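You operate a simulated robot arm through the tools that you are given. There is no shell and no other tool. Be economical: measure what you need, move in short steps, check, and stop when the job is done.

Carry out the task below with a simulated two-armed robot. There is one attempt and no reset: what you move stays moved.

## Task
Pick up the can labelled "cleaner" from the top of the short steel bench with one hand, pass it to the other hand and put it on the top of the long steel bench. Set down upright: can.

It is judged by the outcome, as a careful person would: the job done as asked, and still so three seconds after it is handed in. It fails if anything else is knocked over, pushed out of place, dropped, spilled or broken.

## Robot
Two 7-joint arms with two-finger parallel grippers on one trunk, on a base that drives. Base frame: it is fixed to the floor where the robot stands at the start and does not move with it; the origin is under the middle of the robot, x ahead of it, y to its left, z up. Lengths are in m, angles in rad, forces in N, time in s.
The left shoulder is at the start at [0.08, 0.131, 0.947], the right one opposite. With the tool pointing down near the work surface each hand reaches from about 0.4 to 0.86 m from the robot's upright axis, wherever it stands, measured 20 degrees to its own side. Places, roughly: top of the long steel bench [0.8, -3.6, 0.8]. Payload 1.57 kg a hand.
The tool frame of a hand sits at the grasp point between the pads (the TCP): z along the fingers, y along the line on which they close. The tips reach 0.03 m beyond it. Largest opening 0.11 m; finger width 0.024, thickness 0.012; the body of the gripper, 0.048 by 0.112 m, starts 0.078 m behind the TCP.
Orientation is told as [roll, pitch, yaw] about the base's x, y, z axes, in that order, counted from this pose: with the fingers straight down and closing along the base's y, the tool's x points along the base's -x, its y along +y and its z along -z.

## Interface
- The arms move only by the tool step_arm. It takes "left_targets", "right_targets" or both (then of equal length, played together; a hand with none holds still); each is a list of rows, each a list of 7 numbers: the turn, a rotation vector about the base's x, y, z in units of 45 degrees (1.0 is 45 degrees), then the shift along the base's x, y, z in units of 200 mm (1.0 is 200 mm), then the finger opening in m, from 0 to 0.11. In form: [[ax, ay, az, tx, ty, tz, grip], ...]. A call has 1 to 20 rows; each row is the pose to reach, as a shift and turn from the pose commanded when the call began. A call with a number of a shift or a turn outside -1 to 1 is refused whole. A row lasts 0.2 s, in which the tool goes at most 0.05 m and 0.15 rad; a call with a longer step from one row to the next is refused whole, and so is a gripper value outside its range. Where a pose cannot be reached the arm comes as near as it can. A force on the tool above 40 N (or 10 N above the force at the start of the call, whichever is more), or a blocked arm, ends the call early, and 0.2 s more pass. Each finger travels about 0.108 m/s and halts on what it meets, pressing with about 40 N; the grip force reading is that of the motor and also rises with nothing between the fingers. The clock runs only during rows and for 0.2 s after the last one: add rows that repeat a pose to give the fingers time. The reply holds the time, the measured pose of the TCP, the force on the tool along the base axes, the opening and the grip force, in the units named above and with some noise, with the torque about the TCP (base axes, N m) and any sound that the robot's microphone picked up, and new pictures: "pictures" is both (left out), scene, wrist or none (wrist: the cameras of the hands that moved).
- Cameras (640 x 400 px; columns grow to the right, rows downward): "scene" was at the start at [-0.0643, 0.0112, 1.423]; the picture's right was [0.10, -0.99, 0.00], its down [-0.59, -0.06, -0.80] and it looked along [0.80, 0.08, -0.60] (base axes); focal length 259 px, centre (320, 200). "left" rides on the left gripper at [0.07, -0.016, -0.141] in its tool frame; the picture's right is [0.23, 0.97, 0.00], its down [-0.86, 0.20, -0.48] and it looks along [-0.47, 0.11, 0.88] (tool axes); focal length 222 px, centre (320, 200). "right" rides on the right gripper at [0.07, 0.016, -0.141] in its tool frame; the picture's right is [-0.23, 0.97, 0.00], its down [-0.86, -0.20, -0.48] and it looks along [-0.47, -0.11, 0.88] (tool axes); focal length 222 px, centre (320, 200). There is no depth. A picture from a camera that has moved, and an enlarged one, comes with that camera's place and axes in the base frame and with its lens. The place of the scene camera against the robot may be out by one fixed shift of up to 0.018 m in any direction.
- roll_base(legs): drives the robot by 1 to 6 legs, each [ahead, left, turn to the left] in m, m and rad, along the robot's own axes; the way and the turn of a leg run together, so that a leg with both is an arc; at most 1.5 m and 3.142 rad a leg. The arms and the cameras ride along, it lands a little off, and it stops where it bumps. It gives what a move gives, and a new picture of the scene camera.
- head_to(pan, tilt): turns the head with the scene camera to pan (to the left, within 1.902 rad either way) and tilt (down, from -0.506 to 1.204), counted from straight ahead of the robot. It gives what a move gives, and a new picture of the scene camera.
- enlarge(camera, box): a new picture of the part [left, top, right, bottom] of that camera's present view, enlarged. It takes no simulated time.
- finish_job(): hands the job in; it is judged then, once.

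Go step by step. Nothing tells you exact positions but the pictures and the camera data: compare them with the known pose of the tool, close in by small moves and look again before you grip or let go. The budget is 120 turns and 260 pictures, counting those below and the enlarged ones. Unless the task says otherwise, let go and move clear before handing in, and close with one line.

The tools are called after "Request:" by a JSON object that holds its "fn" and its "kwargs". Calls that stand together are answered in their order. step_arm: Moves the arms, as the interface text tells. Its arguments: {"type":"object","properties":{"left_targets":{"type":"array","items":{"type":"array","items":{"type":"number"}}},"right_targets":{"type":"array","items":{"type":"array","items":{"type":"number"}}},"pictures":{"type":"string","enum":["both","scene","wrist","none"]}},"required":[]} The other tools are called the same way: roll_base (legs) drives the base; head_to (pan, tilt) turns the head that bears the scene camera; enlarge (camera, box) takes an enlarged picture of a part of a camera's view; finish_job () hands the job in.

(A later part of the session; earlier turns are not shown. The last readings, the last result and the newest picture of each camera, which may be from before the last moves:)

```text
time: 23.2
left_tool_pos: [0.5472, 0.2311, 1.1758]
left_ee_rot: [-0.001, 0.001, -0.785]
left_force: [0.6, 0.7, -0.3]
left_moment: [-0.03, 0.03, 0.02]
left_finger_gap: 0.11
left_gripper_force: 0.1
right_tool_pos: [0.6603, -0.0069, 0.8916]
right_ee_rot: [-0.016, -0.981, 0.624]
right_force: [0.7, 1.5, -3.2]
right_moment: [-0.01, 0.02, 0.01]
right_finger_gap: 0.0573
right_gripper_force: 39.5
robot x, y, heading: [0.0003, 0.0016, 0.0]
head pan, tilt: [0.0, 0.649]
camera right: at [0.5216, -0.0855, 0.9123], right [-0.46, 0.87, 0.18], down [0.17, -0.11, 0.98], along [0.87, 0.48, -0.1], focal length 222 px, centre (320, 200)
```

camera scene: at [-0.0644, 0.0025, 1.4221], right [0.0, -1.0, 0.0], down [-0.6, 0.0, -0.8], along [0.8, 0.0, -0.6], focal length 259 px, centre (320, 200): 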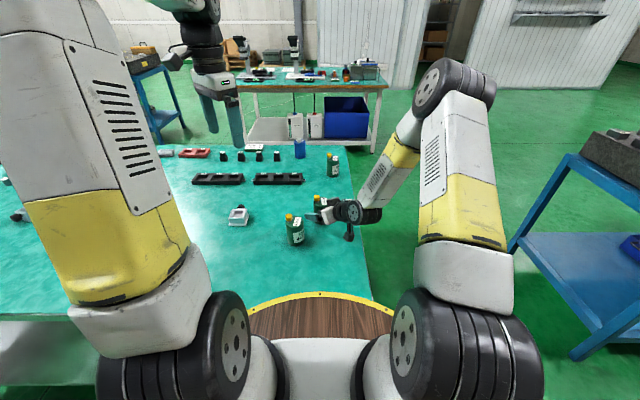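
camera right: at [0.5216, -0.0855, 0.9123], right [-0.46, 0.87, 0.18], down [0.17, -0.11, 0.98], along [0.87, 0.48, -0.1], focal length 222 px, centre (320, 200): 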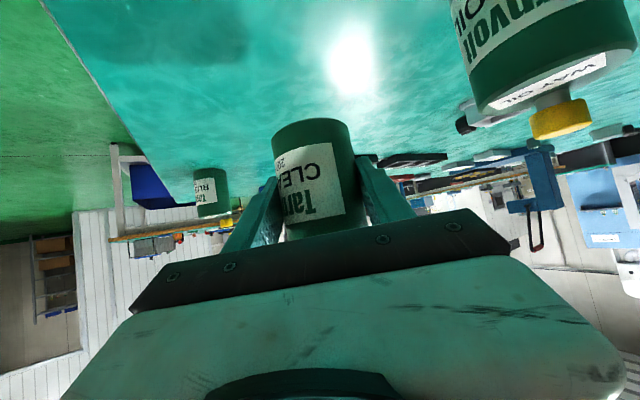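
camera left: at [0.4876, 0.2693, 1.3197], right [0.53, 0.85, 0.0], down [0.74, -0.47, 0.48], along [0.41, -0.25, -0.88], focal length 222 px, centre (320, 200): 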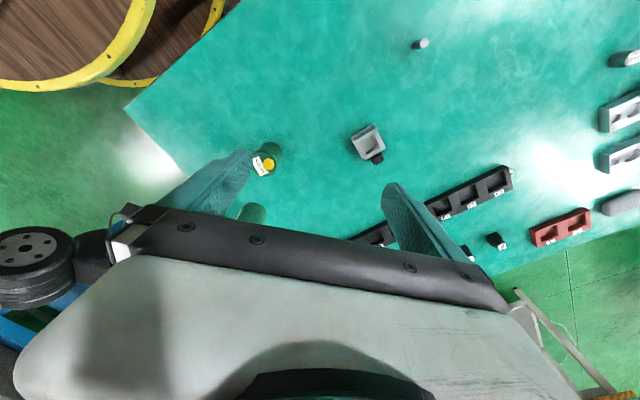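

Moved slowly, the grip holds firmly, so the earlier slip came from speed. For the left hand to fit from above, the right hand should hold the can nearer its fingertips and a bit flatter. I'll set the can back down, open a little and re-grip that way.

Request:
{"fn": "step_arm", "kwargs": {"right_targets": [[0, 0, 0, 0, 0, -0.04, 0], [0, 0, 0, 0, 0, -0.1, 0], [0, 0, 0, 0, 0, -0.16, 0], [0, 0, 0, 0, 0, -0.22, 0], [0, 0, 0, 0, 0, -0.27, 0], [0, 0, 0, 0, 0, -0.305, 0], [0, 0, 0, 0, 0, -0.325, 0], [0, 0, 0, 0, 0, -0.332, 0]], "pictures": "none"}}

Request:
{"fn": "step_arm", "kwargs": {"right_targets": [[0, 0, 0, 0, 0, 0, 0.06], [0, 0, 0, 0, 0, 0, 0.075], [0.037, -0.052, 0, -0.025, -0.018, 0.01, 0.075], [0.0745, -0.103, 0, -0.049, -0.035, 0.02, 0.075], [0.0745, -0.103, 0, -0.049, -0.035, 0.02, 0.075]], "pictures": "wrist"}}

Request:
{"fn": "enlarge", "kwargs": {"camera": "scene", "box": [270, 160, 390, 250]}}

```text
time: 25.0
left_tool_pos: [0.5471, 0.2313, 1.1769]
left_ee_rot: [-0.001, -0.001, -0.786]
left_force: [0.0, 0.0, 0.7]
left_moment: [0.03, -0.01, 0.01]
left_finger_gap: 0.1102
left_gripper_force: 0.0
right_tool_pos: [0.6601, -0.0076, 0.8251]
right_ee_rot: [-0.018, -0.985, 0.625]
right_force: [-3.7, -2.3, 7.8]
right_moment: [0.11, 0.37, 0.14]
right_finger_gap: 0.0574
right_gripper_force: 40.3
robot x, y, heading: [0.0003, 0.0037, 0.002]
head pan, tilt: [0.0, 0.649]
```

```text
time: 26.2
left_tool_pos: [0.5475, 0.2305, 1.1762]
left_ee_rot: [0.0, 0.0, -0.784]
left_force: [0.1, -0.5, 0.0]
left_moment: [-0.02, -0.01, 0.01]
left_finger_gap: 0.1097
left_gripper_force: 0.1
right_tool_pos: [0.6513, -0.0146, 0.8273]
right_ee_rot: [-0.016, -1.082, 0.624]
right_force: [0.3, 0.0, 0.3]
right_moment: [0.0, -0.03, 0.0]
right_finger_gap: 0.0749
right_gripper_force: 0.0
robot x, y, heading: [-0.001, -0.0003, -0.005]
head pan, tilt: [0.0, 0.649]
camera right: at [0.5113, -0.0929, 0.8333], right [-0.47, 0.86, 0.19], down [0.09, -0.17, 0.98], along [0.88, 0.48, 0.0], focal length 222 px, centre (320, 200)
```

right: 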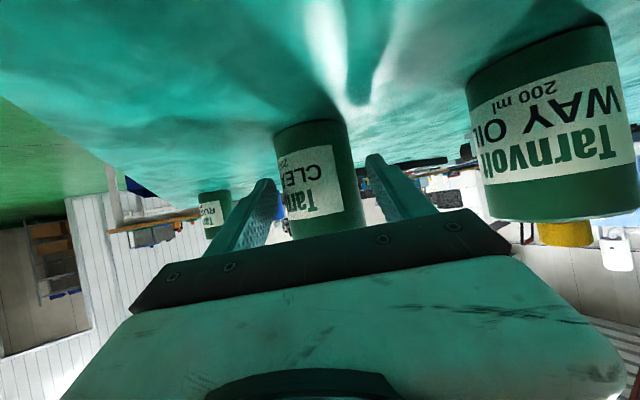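

```text
4.44 times, centred on (330, 205) of scene
camera zoom: at [-0.0643, 0.0025, 1.4221], right [0.0, -1.0, 0.0], down [-0.6, 0.0, -0.8], along [0.8, 0.0, -0.6], focal length 1150 px, centre (276, 178)
```

zoom: 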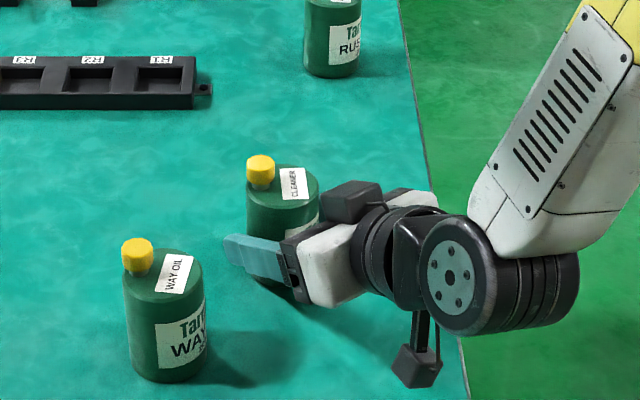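

The tips still reach well past the can's axis. I'll grip and lift slowly.

Request:
{"fn": "step_arm", "kwargs": {"right_targets": [[0, 0, 0, 0, 0, 0, 0.06], [0, 0, 0, 0, 0, 0, 0.04], [0, 0, 0, 0, 0, 0, 0.0], [0, 0, 0, 0, 0, 0, 0.0], [0, 0, 0, 0, 0, 0, 0.0]], "pictures": "none"}}

Request:
{"fn": "step_arm", "kwargs": {"right_targets": [[0, 0, 0, 0, 0, 0.015, 0], [0, 0, 0, 0, 0, 0.04, 0], [0, 0, 0, 0, 0, 0.08, 0], [0, 0, 0, 0, 0, 0.13, 0], [0, 0, 0, 0, 0, 0.18, 0], [0, 0, 0, 0, 0, 0.23, 0], [0, 0, 0, 0, 0, 0.28, 0], [0, 0, 0, 0, 0, 0.33, 0], [0, 0, 0, 0, 0, 0.38, 0], [0, 0, 0, 0, 0, 0.42, 0], [0, 0, 0, 0, 0, 0.45, 0], [0, 0, 0, 0, 0, 0.46, 0]], "left_targets": [[0, 0, -0.02, 0, 0, 0, 0.11], [0, 0, -0.04, 0, 0, 0, 0.11], [0, 0, -0.06, 0, 0, 0, 0.11], [0, 0, -0.08, 0, 0, 0, 0.11], [0, 0, -0.1, 0, 0, 0, 0.11], [0, 0, -0.12, 0, 0, 0, 0.11], [0, 0, -0.14, 0, 0, 0, 0.11], [0, 0, -0.16, 0, 0, 0, 0.11], [0, 0, -0.18, 0, 0, 0, 0.11], [0, 0, -0.206, 0, 0, 0, 0.11], [0, 0, -0.206, 0, 0, 0, 0.11], [0, 0, -0.206, 0, 0, 0, 0.11]]}}

Request:
{"fn": "enlarge", "kwargs": {"camera": "right", "box": [200, 60, 440, 240]}}

```text
time: 27.4
left_tool_pos: [0.5489, 0.2299, 1.1751]
left_ee_rot: [0.0, 0.0, -0.784]
left_force: [-0.1, -0.2, 0.2]
left_moment: [0.01, 0.0, 0.02]
left_finger_gap: 0.11
left_gripper_force: 0.1
right_tool_pos: [0.6496, -0.0145, 0.8277]
right_ee_rot: [-0.016, -1.081, 0.626]
right_force: [-0.3, 0.2, 0.0]
right_moment: [0.07, -0.02, 0.0]
right_finger_gap: 0.057
right_gripper_force: 40.0
robot x, y, heading: [-0.0038, -0.0003, -0.002]
head pan, tilt: [0.0, 0.649]
```

```text
time: 30.0
left_tool_pos: [0.5472, 0.2307, 1.1766]
left_ee_rot: [0.0, 0.001, -0.947]
left_force: [-0.2, 0.5, 0.9]
left_moment: [-0.03, 0.01, 0.03]
left_finger_gap: 0.1101
left_gripper_force: 0.0
right_tool_pos: [0.6501, -0.014, 0.9197]
right_ee_rot: [-0.015, -1.08, 0.625]
right_force: [0.3, -0.3, -3.0]
right_moment: [-0.07, 0.0, 0.01]
right_finger_gap: 0.0572
right_gripper_force: 40.3
robot x, y, heading: [-0.0001, -0.0025, -0.0]
head pan, tilt: [0.0, 0.649]
camera scene: at [-0.0643, 0.0025, 1.4221], right [0.0, -1.0, 0.0], down [-0.6, 0.0, -0.8], along [0.8, 0.0, -0.6], focal length 259 px, centre (320, 200)
camera right: at [0.5111, -0.0933, 0.9261], right [-0.47, 0.86, 0.19], down [0.09, -0.17, 0.98], along [0.88, 0.48, 0.0], focal length 222 px, centre (320, 200)
camera left: at [0.494, 0.2783, 1.3201], right [0.66, 0.75, 0.0], down [0.66, -0.58, 0.48], along [0.36, -0.32, -0.88], focal length 222 px, centre (320, 200)
```

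scene: 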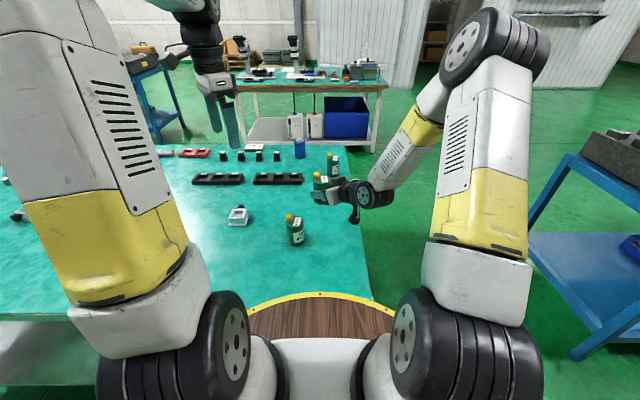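
right: 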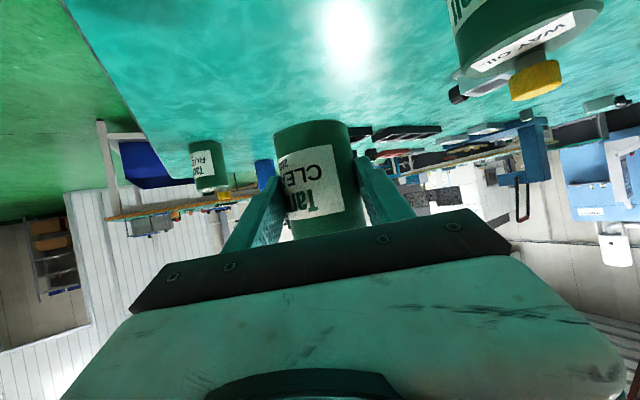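
left: 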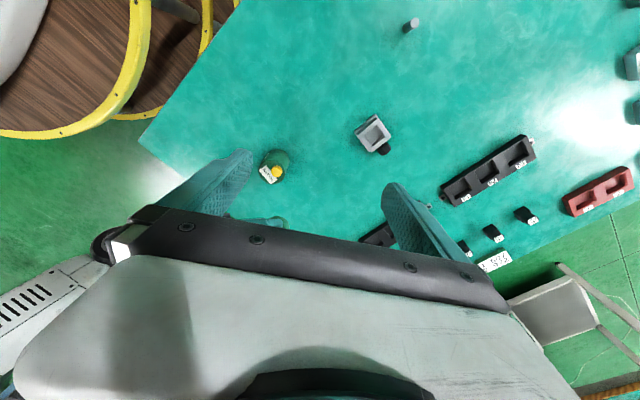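

```text
2.22 times, centred on (320, 150) of right
camera zoom: at [0.5111, -0.0933, 0.9261], right [-0.47, 0.86, 0.19], down [0.09, -0.17, 0.98], along [0.88, 0.48, 0.0], focal length 494 px, centre (320, 311)
```

zoom: 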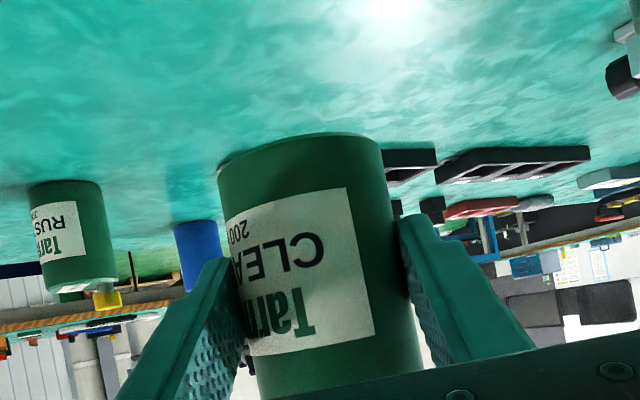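

The grip holds with the can about 9 cm above the bench. Now I'll bring the left hand over the can in two stages, high above it.

Request:
{"fn": "step_arm", "kwargs": {"left_targets": [[0, 0, 0, 0.08, -0.14, 0, 0.11], [0, 0, 0, 0.16, -0.29, -0.05, 0.11], [0, 0, 0, 0.24, -0.43, -0.1, 0.11], [0, 0, 0, 0.32, -0.57, -0.15, 0.11], [0, 0, 0, 0.4, -0.71, -0.2, 0.11], [0, 0, 0, 0.48, -0.85, -0.25, 0.1], [0, 0, 0, 0.56, -1.0, -0.3, 0.085], [0, 0, 0, 0.56, -1.0, -0.3, 0.085]]}}

Request:
{"fn": "enlarge", "kwargs": {"camera": "left", "box": [170, 80, 410, 260]}}

```text
time: 31.8
left_tool_pos: [0.6608, 0.0292, 1.1154]
left_ee_rot: [0.001, 0.0, -0.948]
left_force: [0.0, 0.6, 0.3]
left_moment: [0.01, -0.01, -0.04]
left_finger_gap: 0.085
left_gripper_force: 0.0
right_tool_pos: [0.651, -0.0139, 0.9198]
right_ee_rot: [-0.016, -1.083, 0.625]
right_force: [-0.6, 0.7, -2.3]
right_moment: [-0.03, 0.04, 0.01]
right_finger_gap: 0.0566
right_gripper_force: 40.5
robot x, y, heading: [-0.0028, 0.0035, -0.003]
head pan, tilt: [0.0, 0.649]
camera scene: at [-0.0643, 0.0025, 1.4221], right [0.0, -1.0, 0.0], down [-0.6, 0.0, -0.8], along [0.8, 0.0, -0.6], focal length 259 px, centre (320, 200)
camera left: at [0.6071, 0.0771, 1.2594], right [0.66, 0.75, 0.0], down [0.66, -0.58, 0.48], along [0.36, -0.31, -0.88], focal length 222 px, centre (320, 200)
```

scene: 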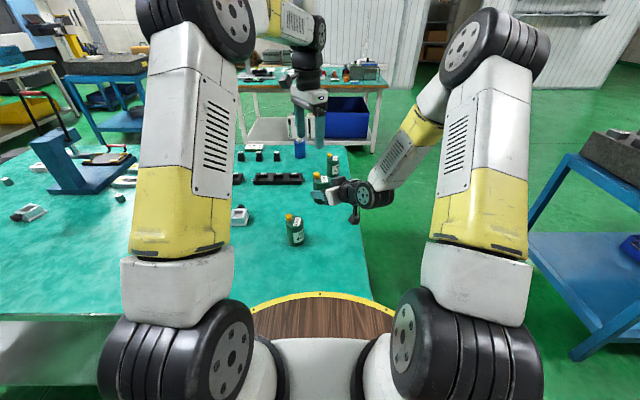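
left: 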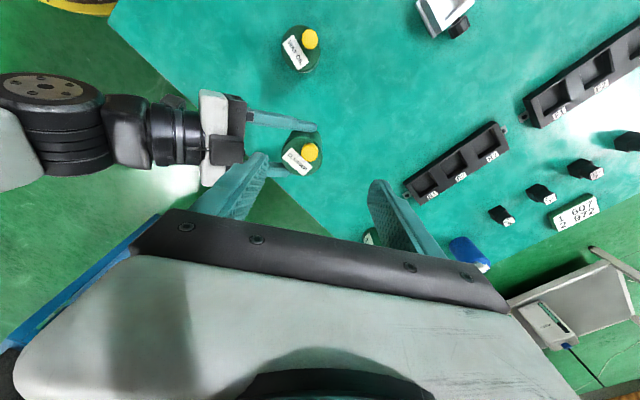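

```text
2.22 times, centred on (290, 170) of left
camera zoom: at [0.6071, 0.0771, 1.2594], right [0.66, 0.75, 0.0], down [0.66, -0.58, 0.48], along [0.36, -0.31, -0.88], focal length 494 px, centre (387, 267)
```

zoom: 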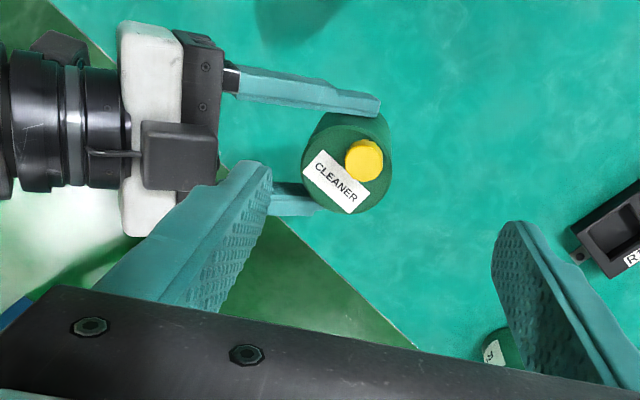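

The wrist view shows the can clearly between the right fingers, with its axis near (0.662, -0.006). I'll centre the left hand over it and come down to just above the cap.

Request:
{"fn": "step_arm", "kwargs": {"left_targets": [[0, 0, 0, 0, -0.09, -0.05, 0.085], [0, 0, 0, 0.005, -0.175, -0.15, 0.085], [0, 0, 0, 0.005, -0.175, -0.28, 0.085], [0, 0, 0, 0.005, -0.175, -0.4, 0.085], [0, 0, 0, 0.005, -0.175, -0.4, 0.085]]}}

Request:
{"fn": "enlarge", "kwargs": {"camera": "left", "box": [170, 80, 470, 280]}}

Request:
{"fn": "enlarge", "kwargs": {"camera": "scene", "box": [270, 120, 400, 220]}}

```text
time: 33.0
left_tool_pos: [0.6597, -0.0046, 1.0352]
left_ee_rot: [0.0, 0.0, -0.947]
left_force: [0.2, 0.3, 0.3]
left_moment: [0.02, 0.0, -0.01]
left_finger_gap: 0.085
left_gripper_force: 0.0
right_tool_pos: [0.6492, -0.0147, 0.9208]
right_ee_rot: [-0.015, -1.082, 0.626]
right_force: [0.6, -0.9, -2.0]
right_moment: [-0.04, 0.05, 0.0]
right_finger_gap: 0.0569
right_gripper_force: 39.9
robot x, y, heading: [0.0002, -0.0038, -0.001]
head pan, tilt: [0.0, 0.649]
camera scene: at [-0.0642, 0.0024, 1.4221], right [0.0, -1.0, 0.0], down [-0.6, 0.0, -0.8], along [0.8, 0.0, -0.6], focal length 259 px, centre (320, 200)
camera left: at [0.6068, 0.043, 1.179], right [0.66, 0.75, 0.0], down [0.66, -0.58, 0.48], along [0.36, -0.31, -0.88], focal length 222 px, centre (320, 200)
```

scene: 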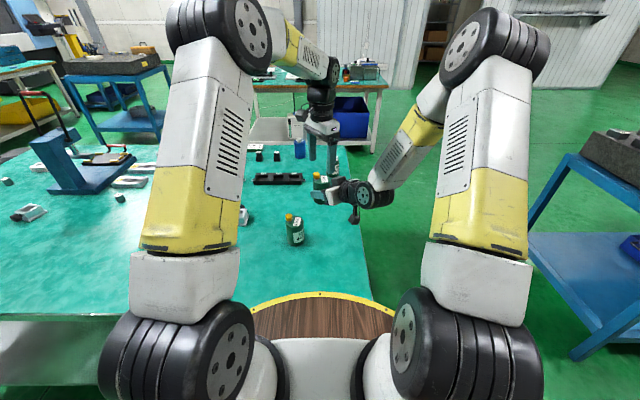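
left: 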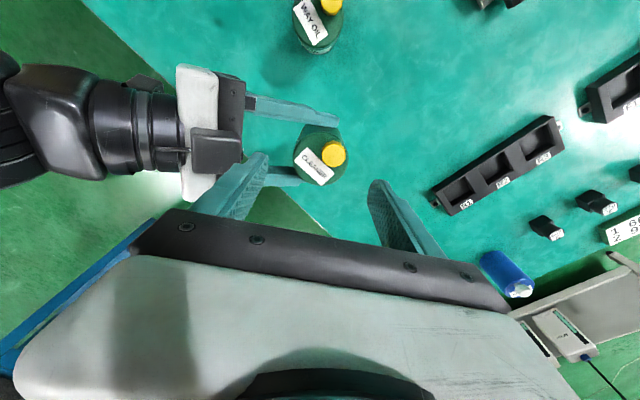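

```text
2.00 times, centred on (320, 180) of left
camera zoom: at [0.6068, 0.043, 1.179], right [0.66, 0.75, 0.0], down [0.66, -0.58, 0.48], along [0.36, -0.31, -0.88], focal length 444 px, centre (320, 240)
```

zoom: 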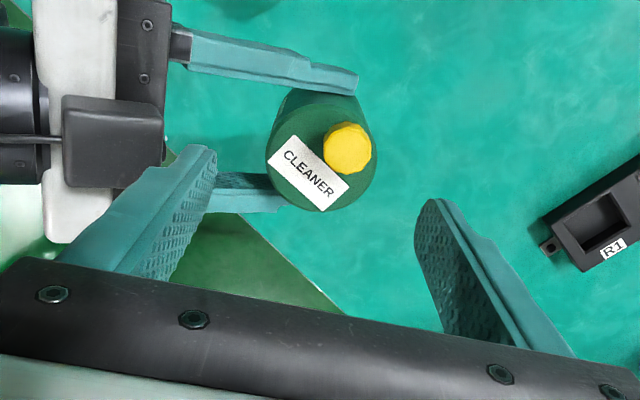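

```text
4.00 times, centred on (335, 170) of scene
camera zoom: at [-0.0642, 0.0024, 1.4221], right [0.0, -1.0, 0.0], down [-0.6, 0.0, -0.8], along [0.8, 0.0, -0.6], focal length 1035 px, centre (260, 320)
```

zoom: 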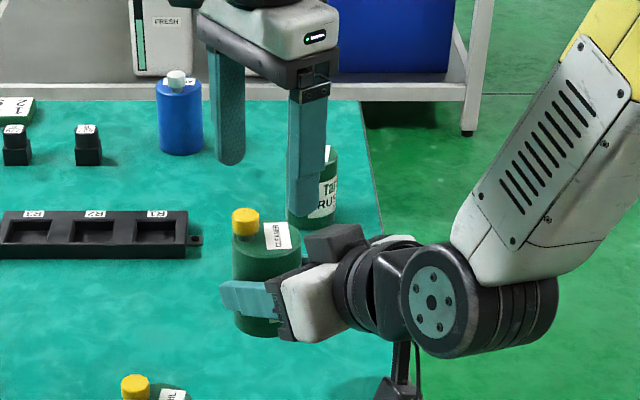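

The left hand is centred within 4 mm. I'll correct that and lower it halfway, then check clearance to the right palm.

Request:
{"fn": "step_arm", "kwargs": {"left_targets": [[0, 0, 0, 0.02, 0.002, -0.05, 0.085], [0, 0, 0, 0.02, 0.002, -0.12, 0.085], [0, 0, 0, 0.02, 0.002, -0.2, 0.085], [0, 0, 0, 0.02, 0.002, -0.2, 0.085]], "pictures": "wrist"}}

Request:
{"fn": "enlarge", "kwargs": {"camera": "left", "box": [170, 80, 470, 280]}}

Request:
{"fn": "enlarge", "kwargs": {"camera": "scene", "box": [270, 120, 400, 220]}}

```text
time: 34.0
left_tool_pos: [0.6649, -0.0031, 0.995]
left_ee_rot: [0.0, 0.001, -0.947]
left_force: [0.2, 0.0, -0.1]
left_moment: [-0.04, 0.01, -0.02]
left_finger_gap: 0.0849
left_gripper_force: 0.1
right_tool_pos: [0.6496, -0.0141, 0.9202]
right_ee_rot: [-0.015, -1.081, 0.625]
right_force: [-0.6, 0.1, -2.7]
right_moment: [0.02, 0.05, 0.02]
right_finger_gap: 0.0569
right_gripper_force: 40.1
robot x, y, heading: [-0.0015, 0.0034, 0.002]
head pan, tilt: [0.0, 0.649]
camera left: at [0.6114, 0.0434, 1.1391], right [0.66, 0.75, 0.0], down [0.66, -0.58, 0.48], along [0.36, -0.32, -0.88], focal length 222 px, centre (320, 200)
```

left: 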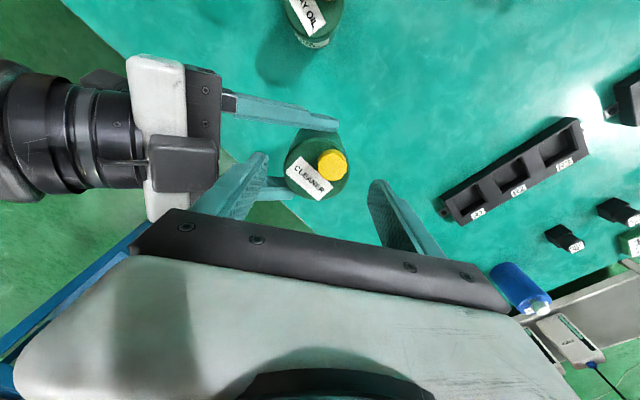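

```text
2.00 times, centred on (320, 180) of left
camera zoom: at [0.6114, 0.0434, 1.1391], right [0.66, 0.75, 0.0], down [0.66, -0.58, 0.48], along [0.36, -0.32, -0.88], focal length 444 px, centre (320, 240)
```

zoom: 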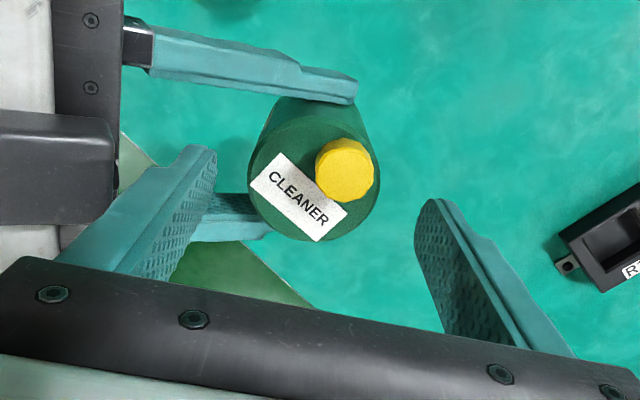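

```text
4.00 times, centred on (335, 170) of scene
camera zoom: at [-0.0642, 0.0024, 1.4221], right [0.0, -1.0, 0.0], down [-0.6, 0.0, -0.8], along [0.8, 0.0, -0.6], focal length 1035 px, centre (260, 320)
```

zoom: 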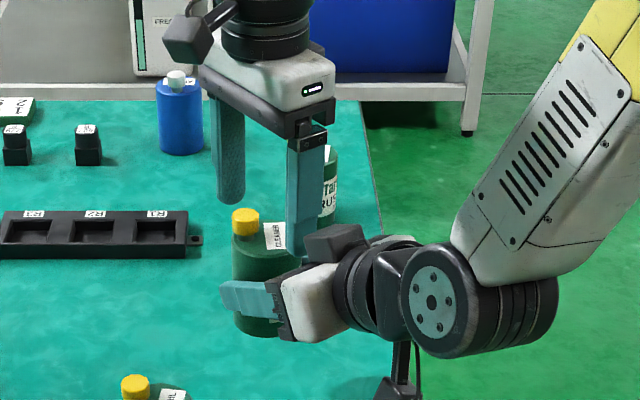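

It's well centred and clear. I'll lower the last 3.5 cm and then close the left fingers gently.

Request:
{"fn": "step_arm", "kwargs": {"left_targets": [[0, 0, 0, -0.005, -0.002, -0.06, 0.085], [0, 0, 0, -0.01, -0.005, -0.12, 0.085], [0, 0, 0, -0.01, -0.005, -0.175, 0.085], [0, 0, 0, -0.01, -0.005, -0.175, 0.085]], "pictures": "wrist"}}

Request:
{"fn": "enlarge", "kwargs": {"camera": "scene", "box": [270, 120, 400, 220]}}

```text
time: 35.0
left_tool_pos: [0.6618, -0.0057, 0.9608]
left_ee_rot: [0.001, 0.001, -0.948]
left_force: [-0.3, 0.8, -0.6]
left_moment: [0.0, 0.02, 0.0]
left_finger_gap: 0.0851
left_gripper_force: 0.1
right_tool_pos: [0.6505, -0.0151, 0.9206]
right_ee_rot: [-0.014, -1.082, 0.625]
right_force: [-0.8, 0.4, -2.2]
right_moment: [-0.04, 0.05, 0.0]
right_finger_gap: 0.0567
right_gripper_force: 40.1
robot x, y, heading: [-0.0012, 0.0015, 0.001]
head pan, tilt: [0.0, 0.649]
camera left: at [0.609, 0.0421, 1.1041], right [0.66, 0.75, 0.0], down [0.66, -0.58, 0.48], along [0.36, -0.31, -0.88], focal length 222 px, centre (320, 200)
```

left: 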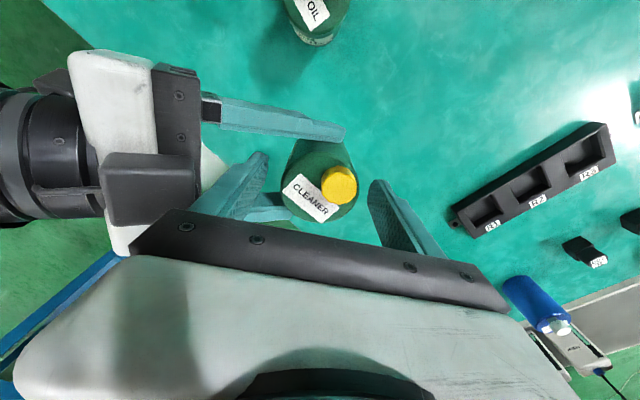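

```text
4.00 times, centred on (335, 170) of scene
camera zoom: at [-0.0642, 0.0024, 1.4221], right [0.0, -1.0, 0.0], down [-0.6, 0.0, -0.8], along [0.8, 0.0, -0.6], focal length 1035 px, centre (260, 320)
```

zoom: 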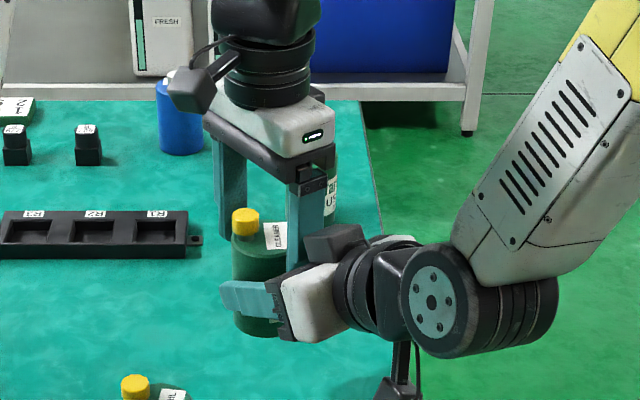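

The tips straddle the upper body cleanly. I'll go 8 mm deeper, then close the left hand.

Request:
{"fn": "step_arm", "kwargs": {"left_targets": [[0, 0, 0, 0, 0, -0.02, 0.085], [0, 0, 0, 0, 0, -0.04, 0.085], [0, 0, 0, 0, 0, -0.04, 0.075], [0, 0, 0, 0, 0, -0.04, 0.065], [0, 0, 0, 0, 0, -0.04, 0.058], [0, 0, 0, 0, 0, -0.04, 0.05], [0, 0, 0, 0, 0, -0.04, 0.0], [0, 0, 0, 0, 0, -0.04, 0.0], [0, 0, 0, 0, 0, -0.04, 0.0]], "pictures": "wrist"}}

Request:
{"fn": "enlarge", "kwargs": {"camera": "scene", "box": [270, 120, 400, 220]}}

```text
time: 37.0
left_tool_pos: [0.6631, -0.0052, 0.9538]
left_ee_rot: [0.0, 0.001, -0.947]
left_force: [-4.6, -2.6, 0.5]
left_moment: [-0.13, 0.08, 0.09]
left_finger_gap: 0.0571
left_gripper_force: 40.0
right_tool_pos: [0.6497, -0.014, 0.9197]
right_ee_rot: [-0.017, -1.082, 0.624]
right_force: [5.8, 1.1, -3.4]
right_moment: [0.02, 0.09, -0.1]
right_finger_gap: 0.0566
right_gripper_force: 39.7
robot x, y, heading: [-0.0005, 0.0019, 0.006]
head pan, tilt: [0.0, 0.649]
camera left: at [0.6094, 0.042, 1.0972], right [0.66, 0.75, 0.0], down [0.66, -0.58, 0.48], along [0.36, -0.32, -0.88], focal length 222 px, centre (320, 200)
```

left: 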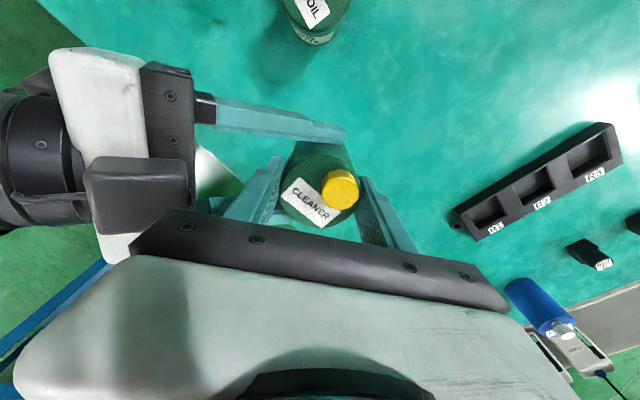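

```text
4.00 times, centred on (335, 170) of scene
camera zoom: at [-0.0642, 0.0024, 1.4221], right [0.0, -1.0, 0.0], down [-0.6, 0.0, -0.8], along [0.8, 0.0, -0.6], focal length 1035 px, centre (260, 320)
```

zoom: 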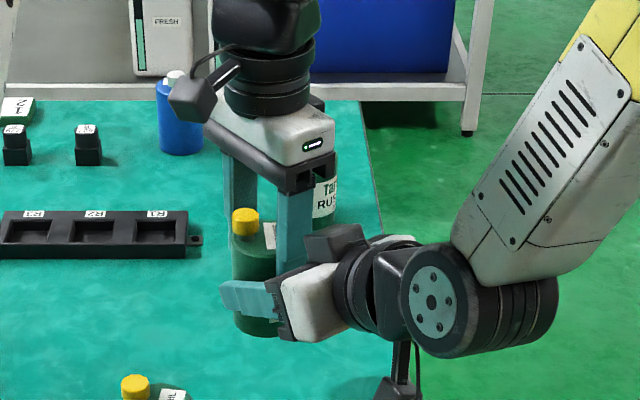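

Both hands now hold the can. I'll open the right hand and draw it straight back, away from the can.

Request:
{"fn": "step_arm", "kwargs": {"right_targets": [[0, 0, 0, 0, 0, 0, 0.06], [0, 0, 0, 0, 0, 0, 0.07], [0, 0, 0, 0, 0, 0, 0.085], [0, 0, 0, 0, 0, 0, 0.085]], "pictures": "none"}}

Request:
{"fn": "step_arm", "kwargs": {"right_targets": [[0, 0, 0, -0.04, -0.029, 0, 0.085], [0, 0, 0, -0.1, -0.072, 0, 0.085], [0, 0, 0, -0.18, -0.13, 0, 0.085], [0, 0, 0, -0.3, -0.217, 0, 0.085], [0, 0, 0, -0.4, -0.33, 0, 0.085], [0, 0, 0, -0.45, -0.5, 0.1, 0.085]]}}

Request:
{"fn": "enlarge", "kwargs": {"camera": "scene", "box": [270, 120, 400, 220]}}

```text
time: 38.0
left_tool_pos: [0.6633, -0.0049, 0.9528]
left_ee_rot: [-0.001, 0.0, -0.947]
left_force: [0.0, 0.3, -0.2]
left_moment: [0.0, 0.02, 0.0]
left_finger_gap: 0.0567
left_gripper_force: 39.9
right_tool_pos: [0.6496, -0.0142, 0.9215]
right_ee_rot: [-0.016, -1.082, 0.624]
right_force: [0.3, -0.1, -0.9]
right_moment: [0.0, 0.0, 0.0]
right_finger_gap: 0.085
right_gripper_force: 0.0
robot x, y, heading: [-0.0012, 0.0005, 0.006]
head pan, tilt: [0.0, 0.649]
```

```text
time: 39.4
left_tool_pos: [0.6625, -0.0057, 0.9527]
left_ee_rot: [0.0, -0.001, -0.948]
left_force: [-0.2, 0.2, -0.2]
left_moment: [-0.01, 0.07, 0.04]
left_finger_gap: 0.0569
left_gripper_force: 39.7
right_tool_pos: [0.5586, -0.1134, 0.9409]
right_ee_rot: [-0.014, -1.079, 0.625]
right_force: [0.2, 0.1, -0.3]
right_moment: [0.0, -0.01, -0.01]
right_finger_gap: 0.085
right_gripper_force: 0.1
robot x, y, heading: [-0.0024, -0.0044, -0.004]
head pan, tilt: [0.0, 0.649]
camera scene: at [-0.0639, 0.0026, 1.4221], right [0.0, -1.0, 0.0], down [-0.6, 0.0, -0.8], along [0.8, 0.0, -0.6], focal length 259 px, centre (320, 200)
camera right: at [0.4198, -0.1927, 0.9459], right [-0.47, 0.86, 0.19], down [0.09, -0.17, 0.98], along [0.88, 0.48, 0.0], focal length 222 px, centre (320, 200)
```

scene: 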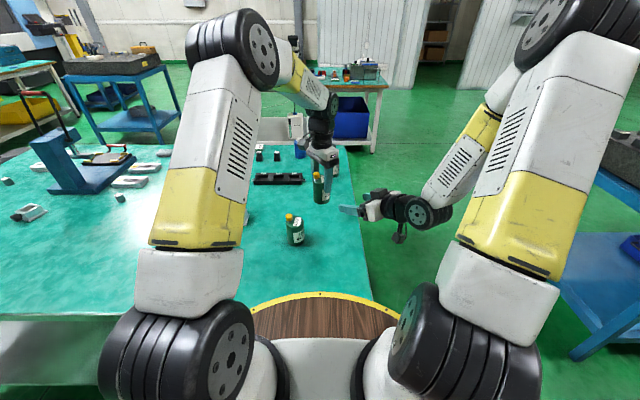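
right: 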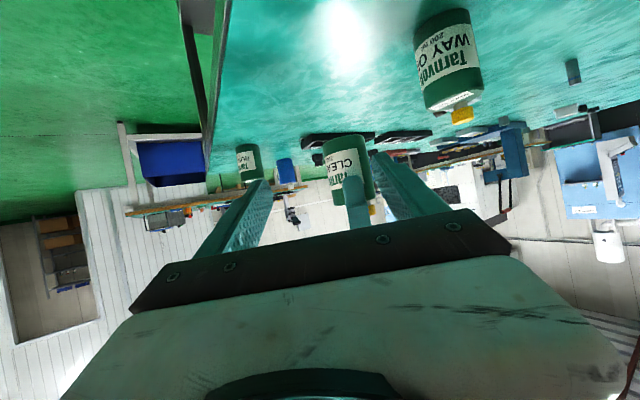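

```text
4.00 times, centred on (335, 170) of scene
camera zoom: at [-0.0639, 0.0026, 1.4221], right [0.0, -1.0, 0.0], down [-0.6, 0.0, -0.8], along [0.8, 0.0, -0.6], focal length 1035 px, centre (260, 320)
```

zoom: 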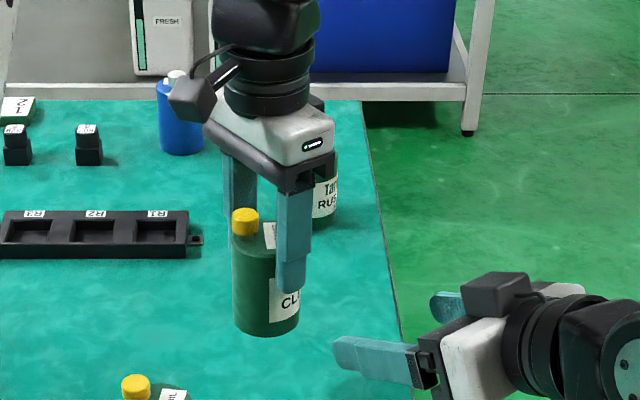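

The handover worked: the left hand holds the can upright and the right hand is clear. Next I'll lift slowly and bring both hands in close before driving.

Request:
{"fn": "step_arm", "kwargs": {"left_targets": [[0, 0, 0, 0, 0, 0.02, 0], [0, 0, 0, 0, 0, 0.06, 0], [0, 0, 0, 0, 0, 0.12, 0], [0, 0, 0, 0, 0, 0.18, 0], [0, 0, 0, 0, 0, 0.25, 0], [0, 0, 0, 0, 0, 0.32, 0], [0, 0, 0, -0.02, 0.01, 0.39, 0], [0, 0, 0, -0.06, 0.03, 0.45, 0], [0, 0, 0, -0.12, 0.06, 0.5, 0], [0, 0, 0, -0.18, 0.1, 0.55, 0], [0, 0, 0, -0.25, 0.14, 0.6, 0], [0, 0, 0, -0.32, 0.18, 0.63, 0], [0, 0, 0, -0.39, 0.22, 0.65, 0], [0, 0, 0, -0.46, 0.26, 0.65, 0], [0, 0, 0, -0.53, 0.3, 0.65, 0], [0, 0, 0, -0.6, 0.34, 0.65, 0], [0, 0, 0, -0.66, 0.38, 0.65, 0], [0, 0, 0, -0.7, 0.4, 0.65, 0], [0, 0, 0, -0.72, 0.42, 0.65, 0], [0, 0, 0, -0.72, 0.42, 0.65, 0]], "right_targets": [[0, 0, 0, 0, -0.05, 0, 0.085], [0, 0, 0, 0, -0.1, 0.03, 0.085], [0, 0, 0, 0, -0.15, 0.06, 0.085], [0, 0, 0, 0, -0.2, 0.1, 0.085], [0, 0, 0, 0, -0.25, 0.15, 0.085], [0, 0, 0, 0, -0.3, 0.2, 0.085], [0, 0, 0, 0, -0.35, 0.25, 0.085], [0, 0, 0, 0, -0.4, 0.3, 0.085], [0, 0, 0, 0, -0.45, 0.35, 0.085], [0, 0, 0, 0, -0.5, 0.4, 0.085], [0, 0, 0, -0.05, -0.55, 0.45, 0.085], [0, 0, 0, -0.1, -0.6, 0.5, 0.085], [0, 0, 0, -0.15, -0.65, 0.55, 0.085], [0, 0, 0, -0.2, -0.7, 0.6, 0.085], [0, 0, 0, -0.25, -0.75, 0.65, 0.085], [0, 0, 0, -0.3, -0.8, 0.7, 0.085], [0, 0, 0, -0.35, -0.85, 0.7, 0.085], [0, 0, 0, -0.4, -0.9, 0.7, 0.085], [0, 0, 0, -0.4, -0.93, 0.7, 0.085], [0, 0, 0, -0.4, -0.93, 0.7, 0.085]]}}

Request:
{"fn": "enlarge", "kwargs": {"camera": "left", "box": [170, 80, 470, 280]}}

```text
time: 43.6
left_tool_pos: [0.5196, 0.0798, 1.081]
left_ee_rot: [0.0, 0.0, -0.949]
left_force: [-0.5, 0.2, -2.0]
left_moment: [0.01, 0.01, 0.01]
left_finger_gap: 0.0572
left_gripper_force: 39.7
right_tool_pos: [0.4794, -0.2999, 1.081]
right_ee_rot: [-0.015, -1.084, 0.624]
right_force: [-0.3, 0.7, 0.0]
right_moment: [0.03, -0.01, 0.04]
right_finger_gap: 0.085
right_gripper_force: 0.1
robot x, y, heading: [-0.0015, -0.0015, 0.0]
head pan, tilt: [0.0, 0.649]
camera scene: at [-0.0644, 0.0024, 1.4221], right [0.0, -1.0, 0.0], down [-0.6, 0.0, -0.8], along [0.8, 0.0, -0.6], focal length 259 px, centre (320, 200)
camera right: at [0.3412, -0.3786, 1.0869], right [-0.47, 0.86, 0.19], down [0.09, -0.17, 0.98], along [0.88, 0.48, 0.0], focal length 222 px, centre (320, 200)
camera left: at [0.4657, 0.1271, 1.2256], right [0.66, 0.75, 0.0], down [0.66, -0.58, 0.48], along [0.36, -0.31, -0.88], focal length 222 px, centre (320, 200)
```

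scene: 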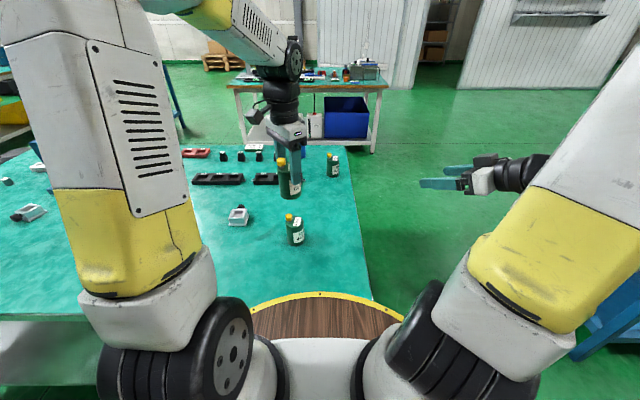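
right: 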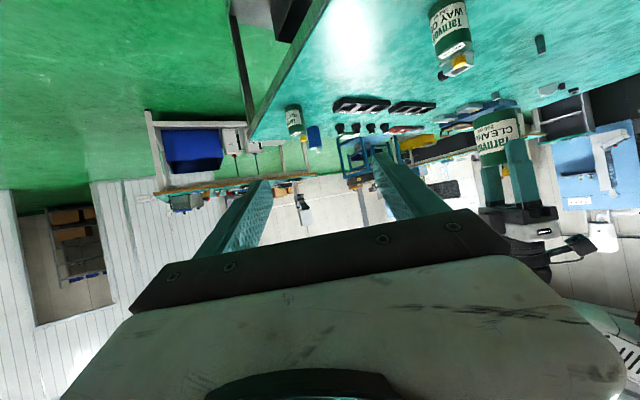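
left: 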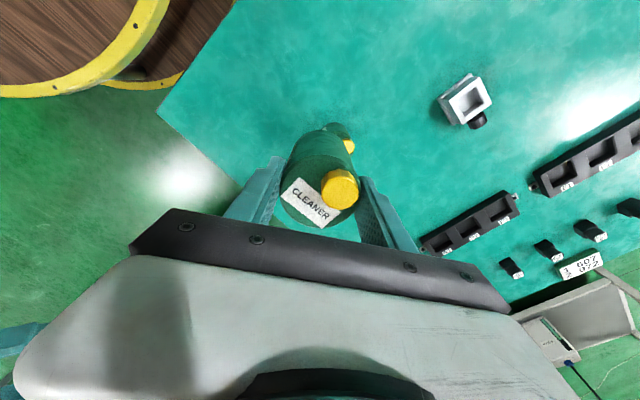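

```text
2.00 times, centred on (320, 180) of left
camera zoom: at [0.4657, 0.1271, 1.2256], right [0.66, 0.75, 0.0], down [0.66, -0.58, 0.48], along [0.36, -0.31, -0.88], focal length 444 px, centre (320, 240)
```

zoom: 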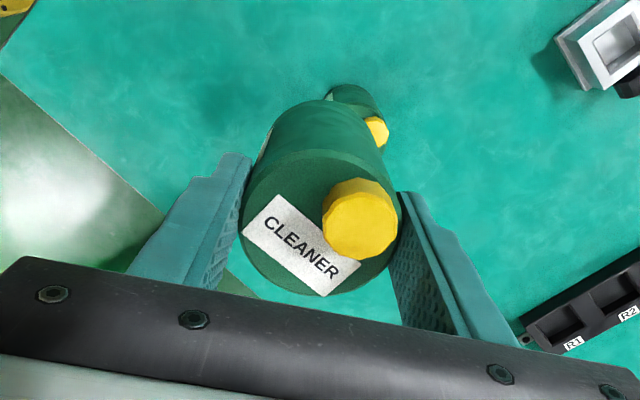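

There's no slip: the can sits the same in the left wrist view. I'll back off 0.12 m as a short trial and look at the grip.

Request:
{"fn": "roll_base", "kwargs": {"legs": [[-0.12, 0, 0]]}}

Request:
{"fn": "enlarge", "kwargs": {"camera": "left", "box": [0, 0, 640, 400]}}

```text
time: 44.9
left_tool_pos: [0.3989, 0.0787, 1.0824]
left_ee_rot: [0.001, 0.0, -0.951]
left_force: [-0.4, 0.4, -2.7]
left_moment: [-0.01, 0.01, -0.01]
left_finger_gap: 0.0571
left_gripper_force: 40.1
right_tool_pos: [0.3581, -0.3, 1.0806]
right_ee_rot: [-0.017, -1.082, 0.621]
right_force: [0.3, 0.1, 0.2]
right_moment: [0.0, 0.03, -0.01]
right_finger_gap: 0.0851
right_gripper_force: 0.0
robot x, y, heading: [-0.1219, 0.0019, 0.001]
head pan, tilt: [0.0, 0.649]
camera scene: at [-0.1863, 0.0026, 1.4221], right [0.0, -1.0, 0.0], down [-0.6, 0.0, -0.8], along [0.8, 0.0, -0.6], focal length 259 px, centre (320, 200)
```

scene: 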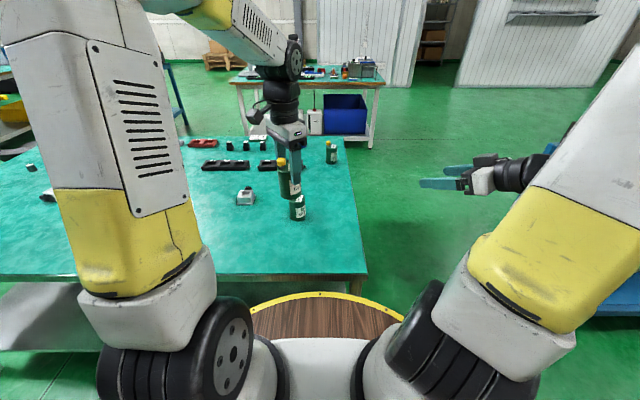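

```text
1.00 times, centred on (320, 200) of left (not enlarged: the box is as wide or as high as the picture)
camera zoom: at [0.3441, 0.1263, 1.2256], right [0.66, 0.75, 0.0], down [0.66, -0.58, 0.48], along [0.36, -0.32, -0.88], focal length 222 px, centre (320, 200)
```

zoom: 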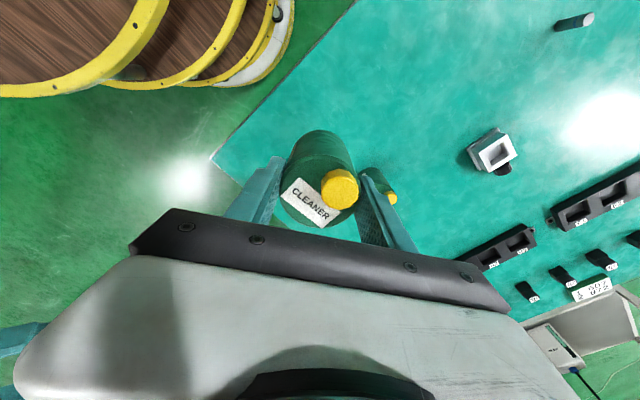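

The grip is steady while driving. Now I'll turn right 90° in place and look down the aisle.

Request:
{"fn": "roll_base", "kwargs": {"legs": [[0, 0, -0.785], [0, 0, -0.785]]}}

Request:
{"fn": "head_to", "kwargs": {"pan": 0.0, "tilt": 0.35}}

Request:
{"fn": "enlarge", "kwargs": {"camera": "left", "box": [0, 0, 640, 400]}}

```text
time: 49.4
left_tool_pos: [-0.0436, -0.5203, 1.0816]
left_ee_rot: [-0.001, 0.0, -2.52]
left_force: [0.0, 0.2, -3.4]
left_moment: [-0.05, 0.0, 0.01]
left_finger_gap: 0.0565
left_gripper_force: 40.4
right_tool_pos: [-0.4222, -0.4794, 1.0821]
right_ee_rot: [-0.016, -1.082, -0.949]
right_force: [0.1, 0.5, 0.2]
right_moment: [-0.02, 0.02, -0.03]
right_finger_gap: 0.0849
right_gripper_force: 0.1
robot x, y, heading: [-0.1214, -0.0019, -1.571]
head pan, tilt: [0.0, 0.649]
camera scene: at [-0.1335, 0.0555, 1.4221], right [-1.0, 0.0, 0.0], down [0.0, 0.6, -0.8], along [0.0, -0.8, -0.6], focal length 259 px, centre (320, 200)
```

scene: 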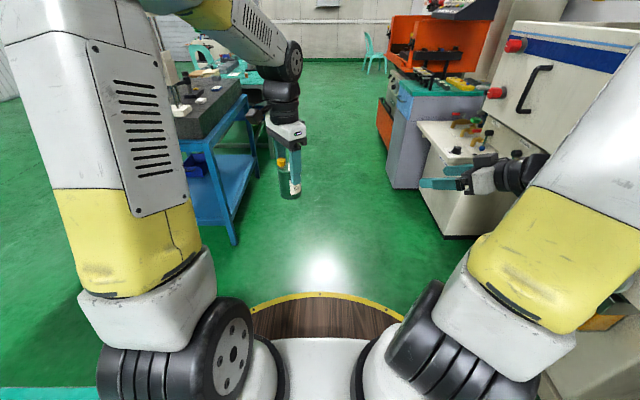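

```text
time: 50.2
left_tool_pos: [-0.0434, -0.5196, 1.0827]
left_ee_rot: [0.0, -0.001, -2.521]
left_force: [0.2, -0.3, -2.9]
left_moment: [0.0, -0.01, -0.01]
left_finger_gap: 0.0568
left_gripper_force: 40.0
right_tool_pos: [-0.4223, -0.4793, 1.0815]
right_ee_rot: [-0.016, -1.082, -0.949]
right_force: [-0.2, -0.3, -0.9]
right_moment: [0.04, 0.0, 0.0]
right_finger_gap: 0.0848
right_gripper_force: 0.1
robot x, y, heading: [-0.1251, 0.0012, -1.573]
head pan, tilt: [0.0, 0.351]
camera scene: at [-0.1335, 0.0492, 1.449], right [-1.0, 0.0, 0.0], down [0.0, 0.34, -0.94], along [0.0, -0.94, -0.34], focal length 259 px, centre (320, 200)
```

scene: 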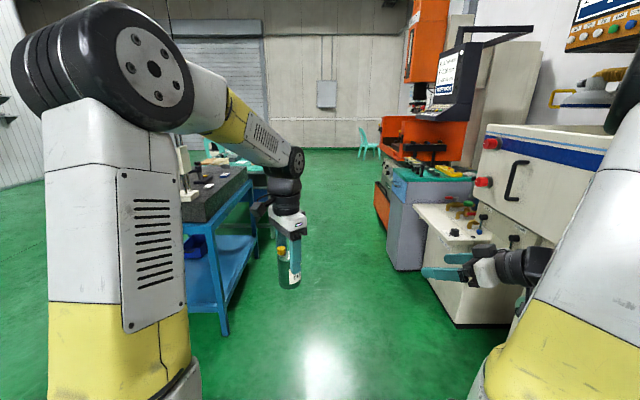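

```text
1.00 times, centred on (320, 200) of left (not enlarged: the box is as wide or as high as the picture)
camera zoom: at [0.0036, -0.4659, 1.2256], right [0.75, -0.66, 0.0], down [-0.58, -0.66, 0.48], along [-0.32, -0.36, -0.88], focal length 222 px, centre (320, 200)
```

zoom: 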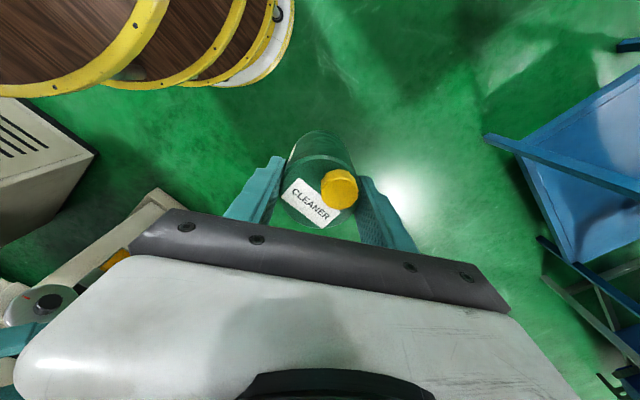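

The aisle is clear between the blue table (x ≳ 0.47) and the machines (x ≲ -0.76), and the grip hasn't changed. I'll drive forward in short legs.

Request:
{"fn": "roll_base", "kwargs": {"legs": [[0.7, 0, 0], [0.8, 0, 0]]}}

Request:
{"fn": "enlarge", "kwargs": {"camera": "left", "box": [0, 0, 640, 400]}}

```text
time: 57.9
left_tool_pos: [-0.035, -2.0227, 1.0817]
left_ee_rot: [0.0, -0.001, -2.509]
left_force: [0.0, 0.0, -2.7]
left_moment: [-0.05, 0.02, 0.02]
left_finger_gap: 0.0568
left_gripper_force: 40.0
right_tool_pos: [-0.4154, -1.986, 1.081]
right_ee_rot: [-0.016, -1.082, -0.938]
right_force: [0.6, -0.5, 0.7]
right_moment: [0.01, -0.02, 0.05]
right_finger_gap: 0.0849
right_gripper_force: 0.1
robot x, y, heading: [-0.1176, -1.5021, -1.563]
head pan, tilt: [0.0, 0.351]
camera scene: at [-0.1308, -1.4528, 1.4491], right [-1.0, -0.01, 0.0], down [0.0, 0.34, -0.94], along [0.01, -0.94, -0.34], focal length 259 px, centre (320, 200)
```

scene: 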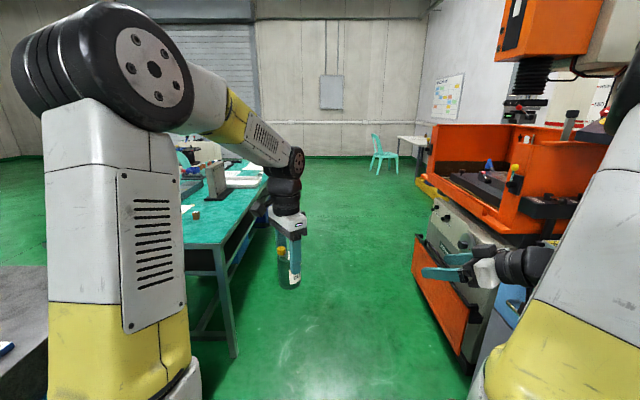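

```text
1.00 times, centred on (320, 200) of left (not enlarged: the box is as wide or as high as the picture)
camera zoom: at [0.0118, -1.9665, 1.2257], right [0.76, -0.65, 0.0], down [-0.57, -0.67, 0.48], along [-0.31, -0.36, -0.88], focal length 222 px, centre (320, 200)
```

zoom: 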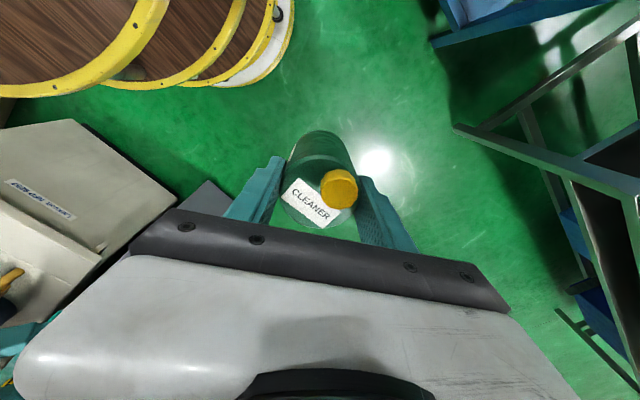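

The grip is unchanged and the long bench is on the left, with its edge at about x = 0.42. I'll continue to about y = -3.4 and then look left over the bench.

Request:
{"fn": "roll_base", "kwargs": {"legs": [[1.0, 0, 0], [0.9, 0, 0]]}}

Request:
{"fn": "head_to", "kwargs": {"pan": 1.5, "tilt": 0.6}}

Request:
{"fn": "enlarge", "kwargs": {"camera": "left", "box": [0, 0, 640, 400]}}

```text
time: 67.5
left_tool_pos: [-0.0178, -3.9414, 1.0817]
left_ee_rot: [0.0, 0.0, -2.512]
left_force: [0.0, -0.4, -3.1]
left_moment: [0.0, -0.01, 0.01]
left_finger_gap: 0.0568
left_gripper_force: 40.1
right_tool_pos: [-0.3969, -3.9037, 1.082]
right_ee_rot: [-0.014, -1.082, -0.936]
right_force: [0.5, 0.8, 0.2]
right_moment: [0.01, 0.02, -0.01]
right_finger_gap: 0.0848
right_gripper_force: 0.2
robot x, y, heading: [-0.1016, -3.4224, -1.565]
head pan, tilt: [0.0, 0.351]
camera scene: at [-0.1121, -3.3727, 1.4491], right [-1.0, -0.01, 0.0], down [0.0, 0.34, -0.94], along [0.01, -0.94, -0.34], focal length 259 px, centre (320, 200)
```

scene: 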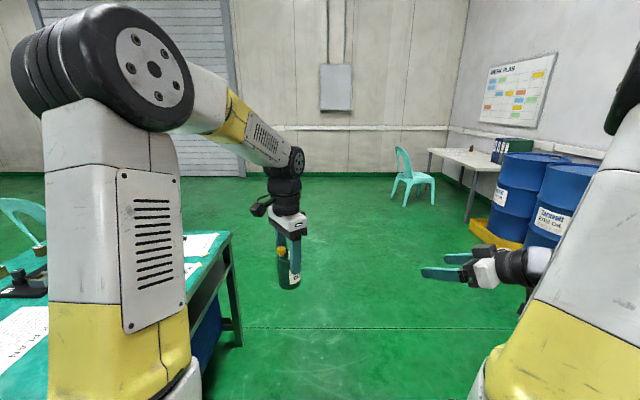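

```text
time: 69.1
left_tool_pos: [-0.0166, -3.9405, 1.0814]
left_ee_rot: [-0.001, 0.001, -2.511]
left_force: [0.2, -0.5, -2.2]
left_moment: [-0.04, 0.02, -0.05]
left_finger_gap: 0.0568
left_gripper_force: 40.3
right_tool_pos: [-0.3966, -3.9044, 1.0807]
right_ee_rot: [-0.014, -1.082, -0.938]
right_force: [0.3, -0.1, -0.6]
right_moment: [-0.01, -0.01, 0.03]
right_finger_gap: 0.0851
right_gripper_force: 0.0
robot x, y, heading: [-0.1022, -3.4207, -1.565]
head pan, tilt: [1.499, 0.6]
camera scene: at [-0.0246, -3.2853, 1.4264], right [-0.06, -1.0, 0.0], down [-0.56, 0.04, -0.83], along [0.82, -0.05, -0.56], focal length 259 px, centre (320, 200)
```

scene: 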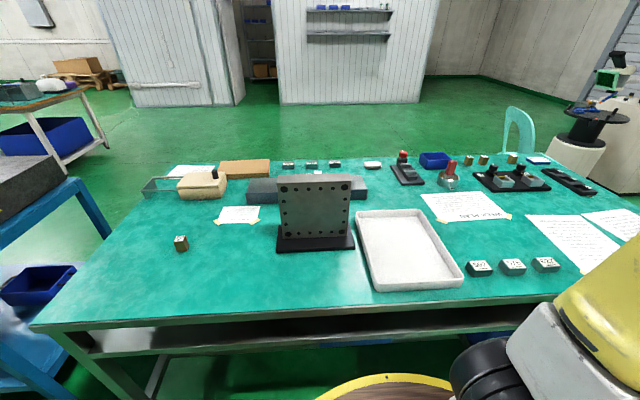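

```text
1.00 times, centred on (320, 200) of left (not enlarged: the box is as wide or as high as the picture)
camera zoom: at [0.0301, -3.8865, 1.2256], right [0.76, -0.65, 0.0], down [-0.57, -0.67, 0.48], along [-0.31, -0.36, -0.88], focal length 222 px, centre (320, 200)
```

zoom: 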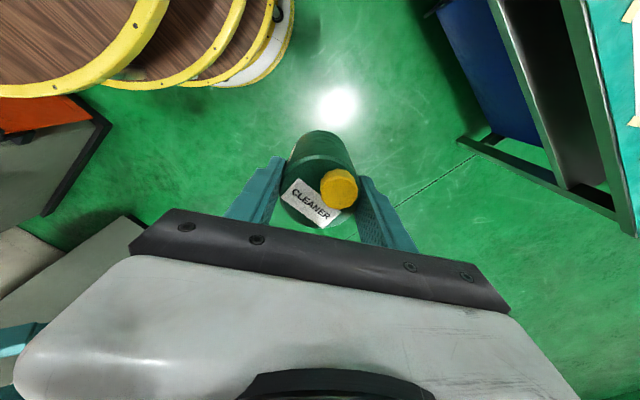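

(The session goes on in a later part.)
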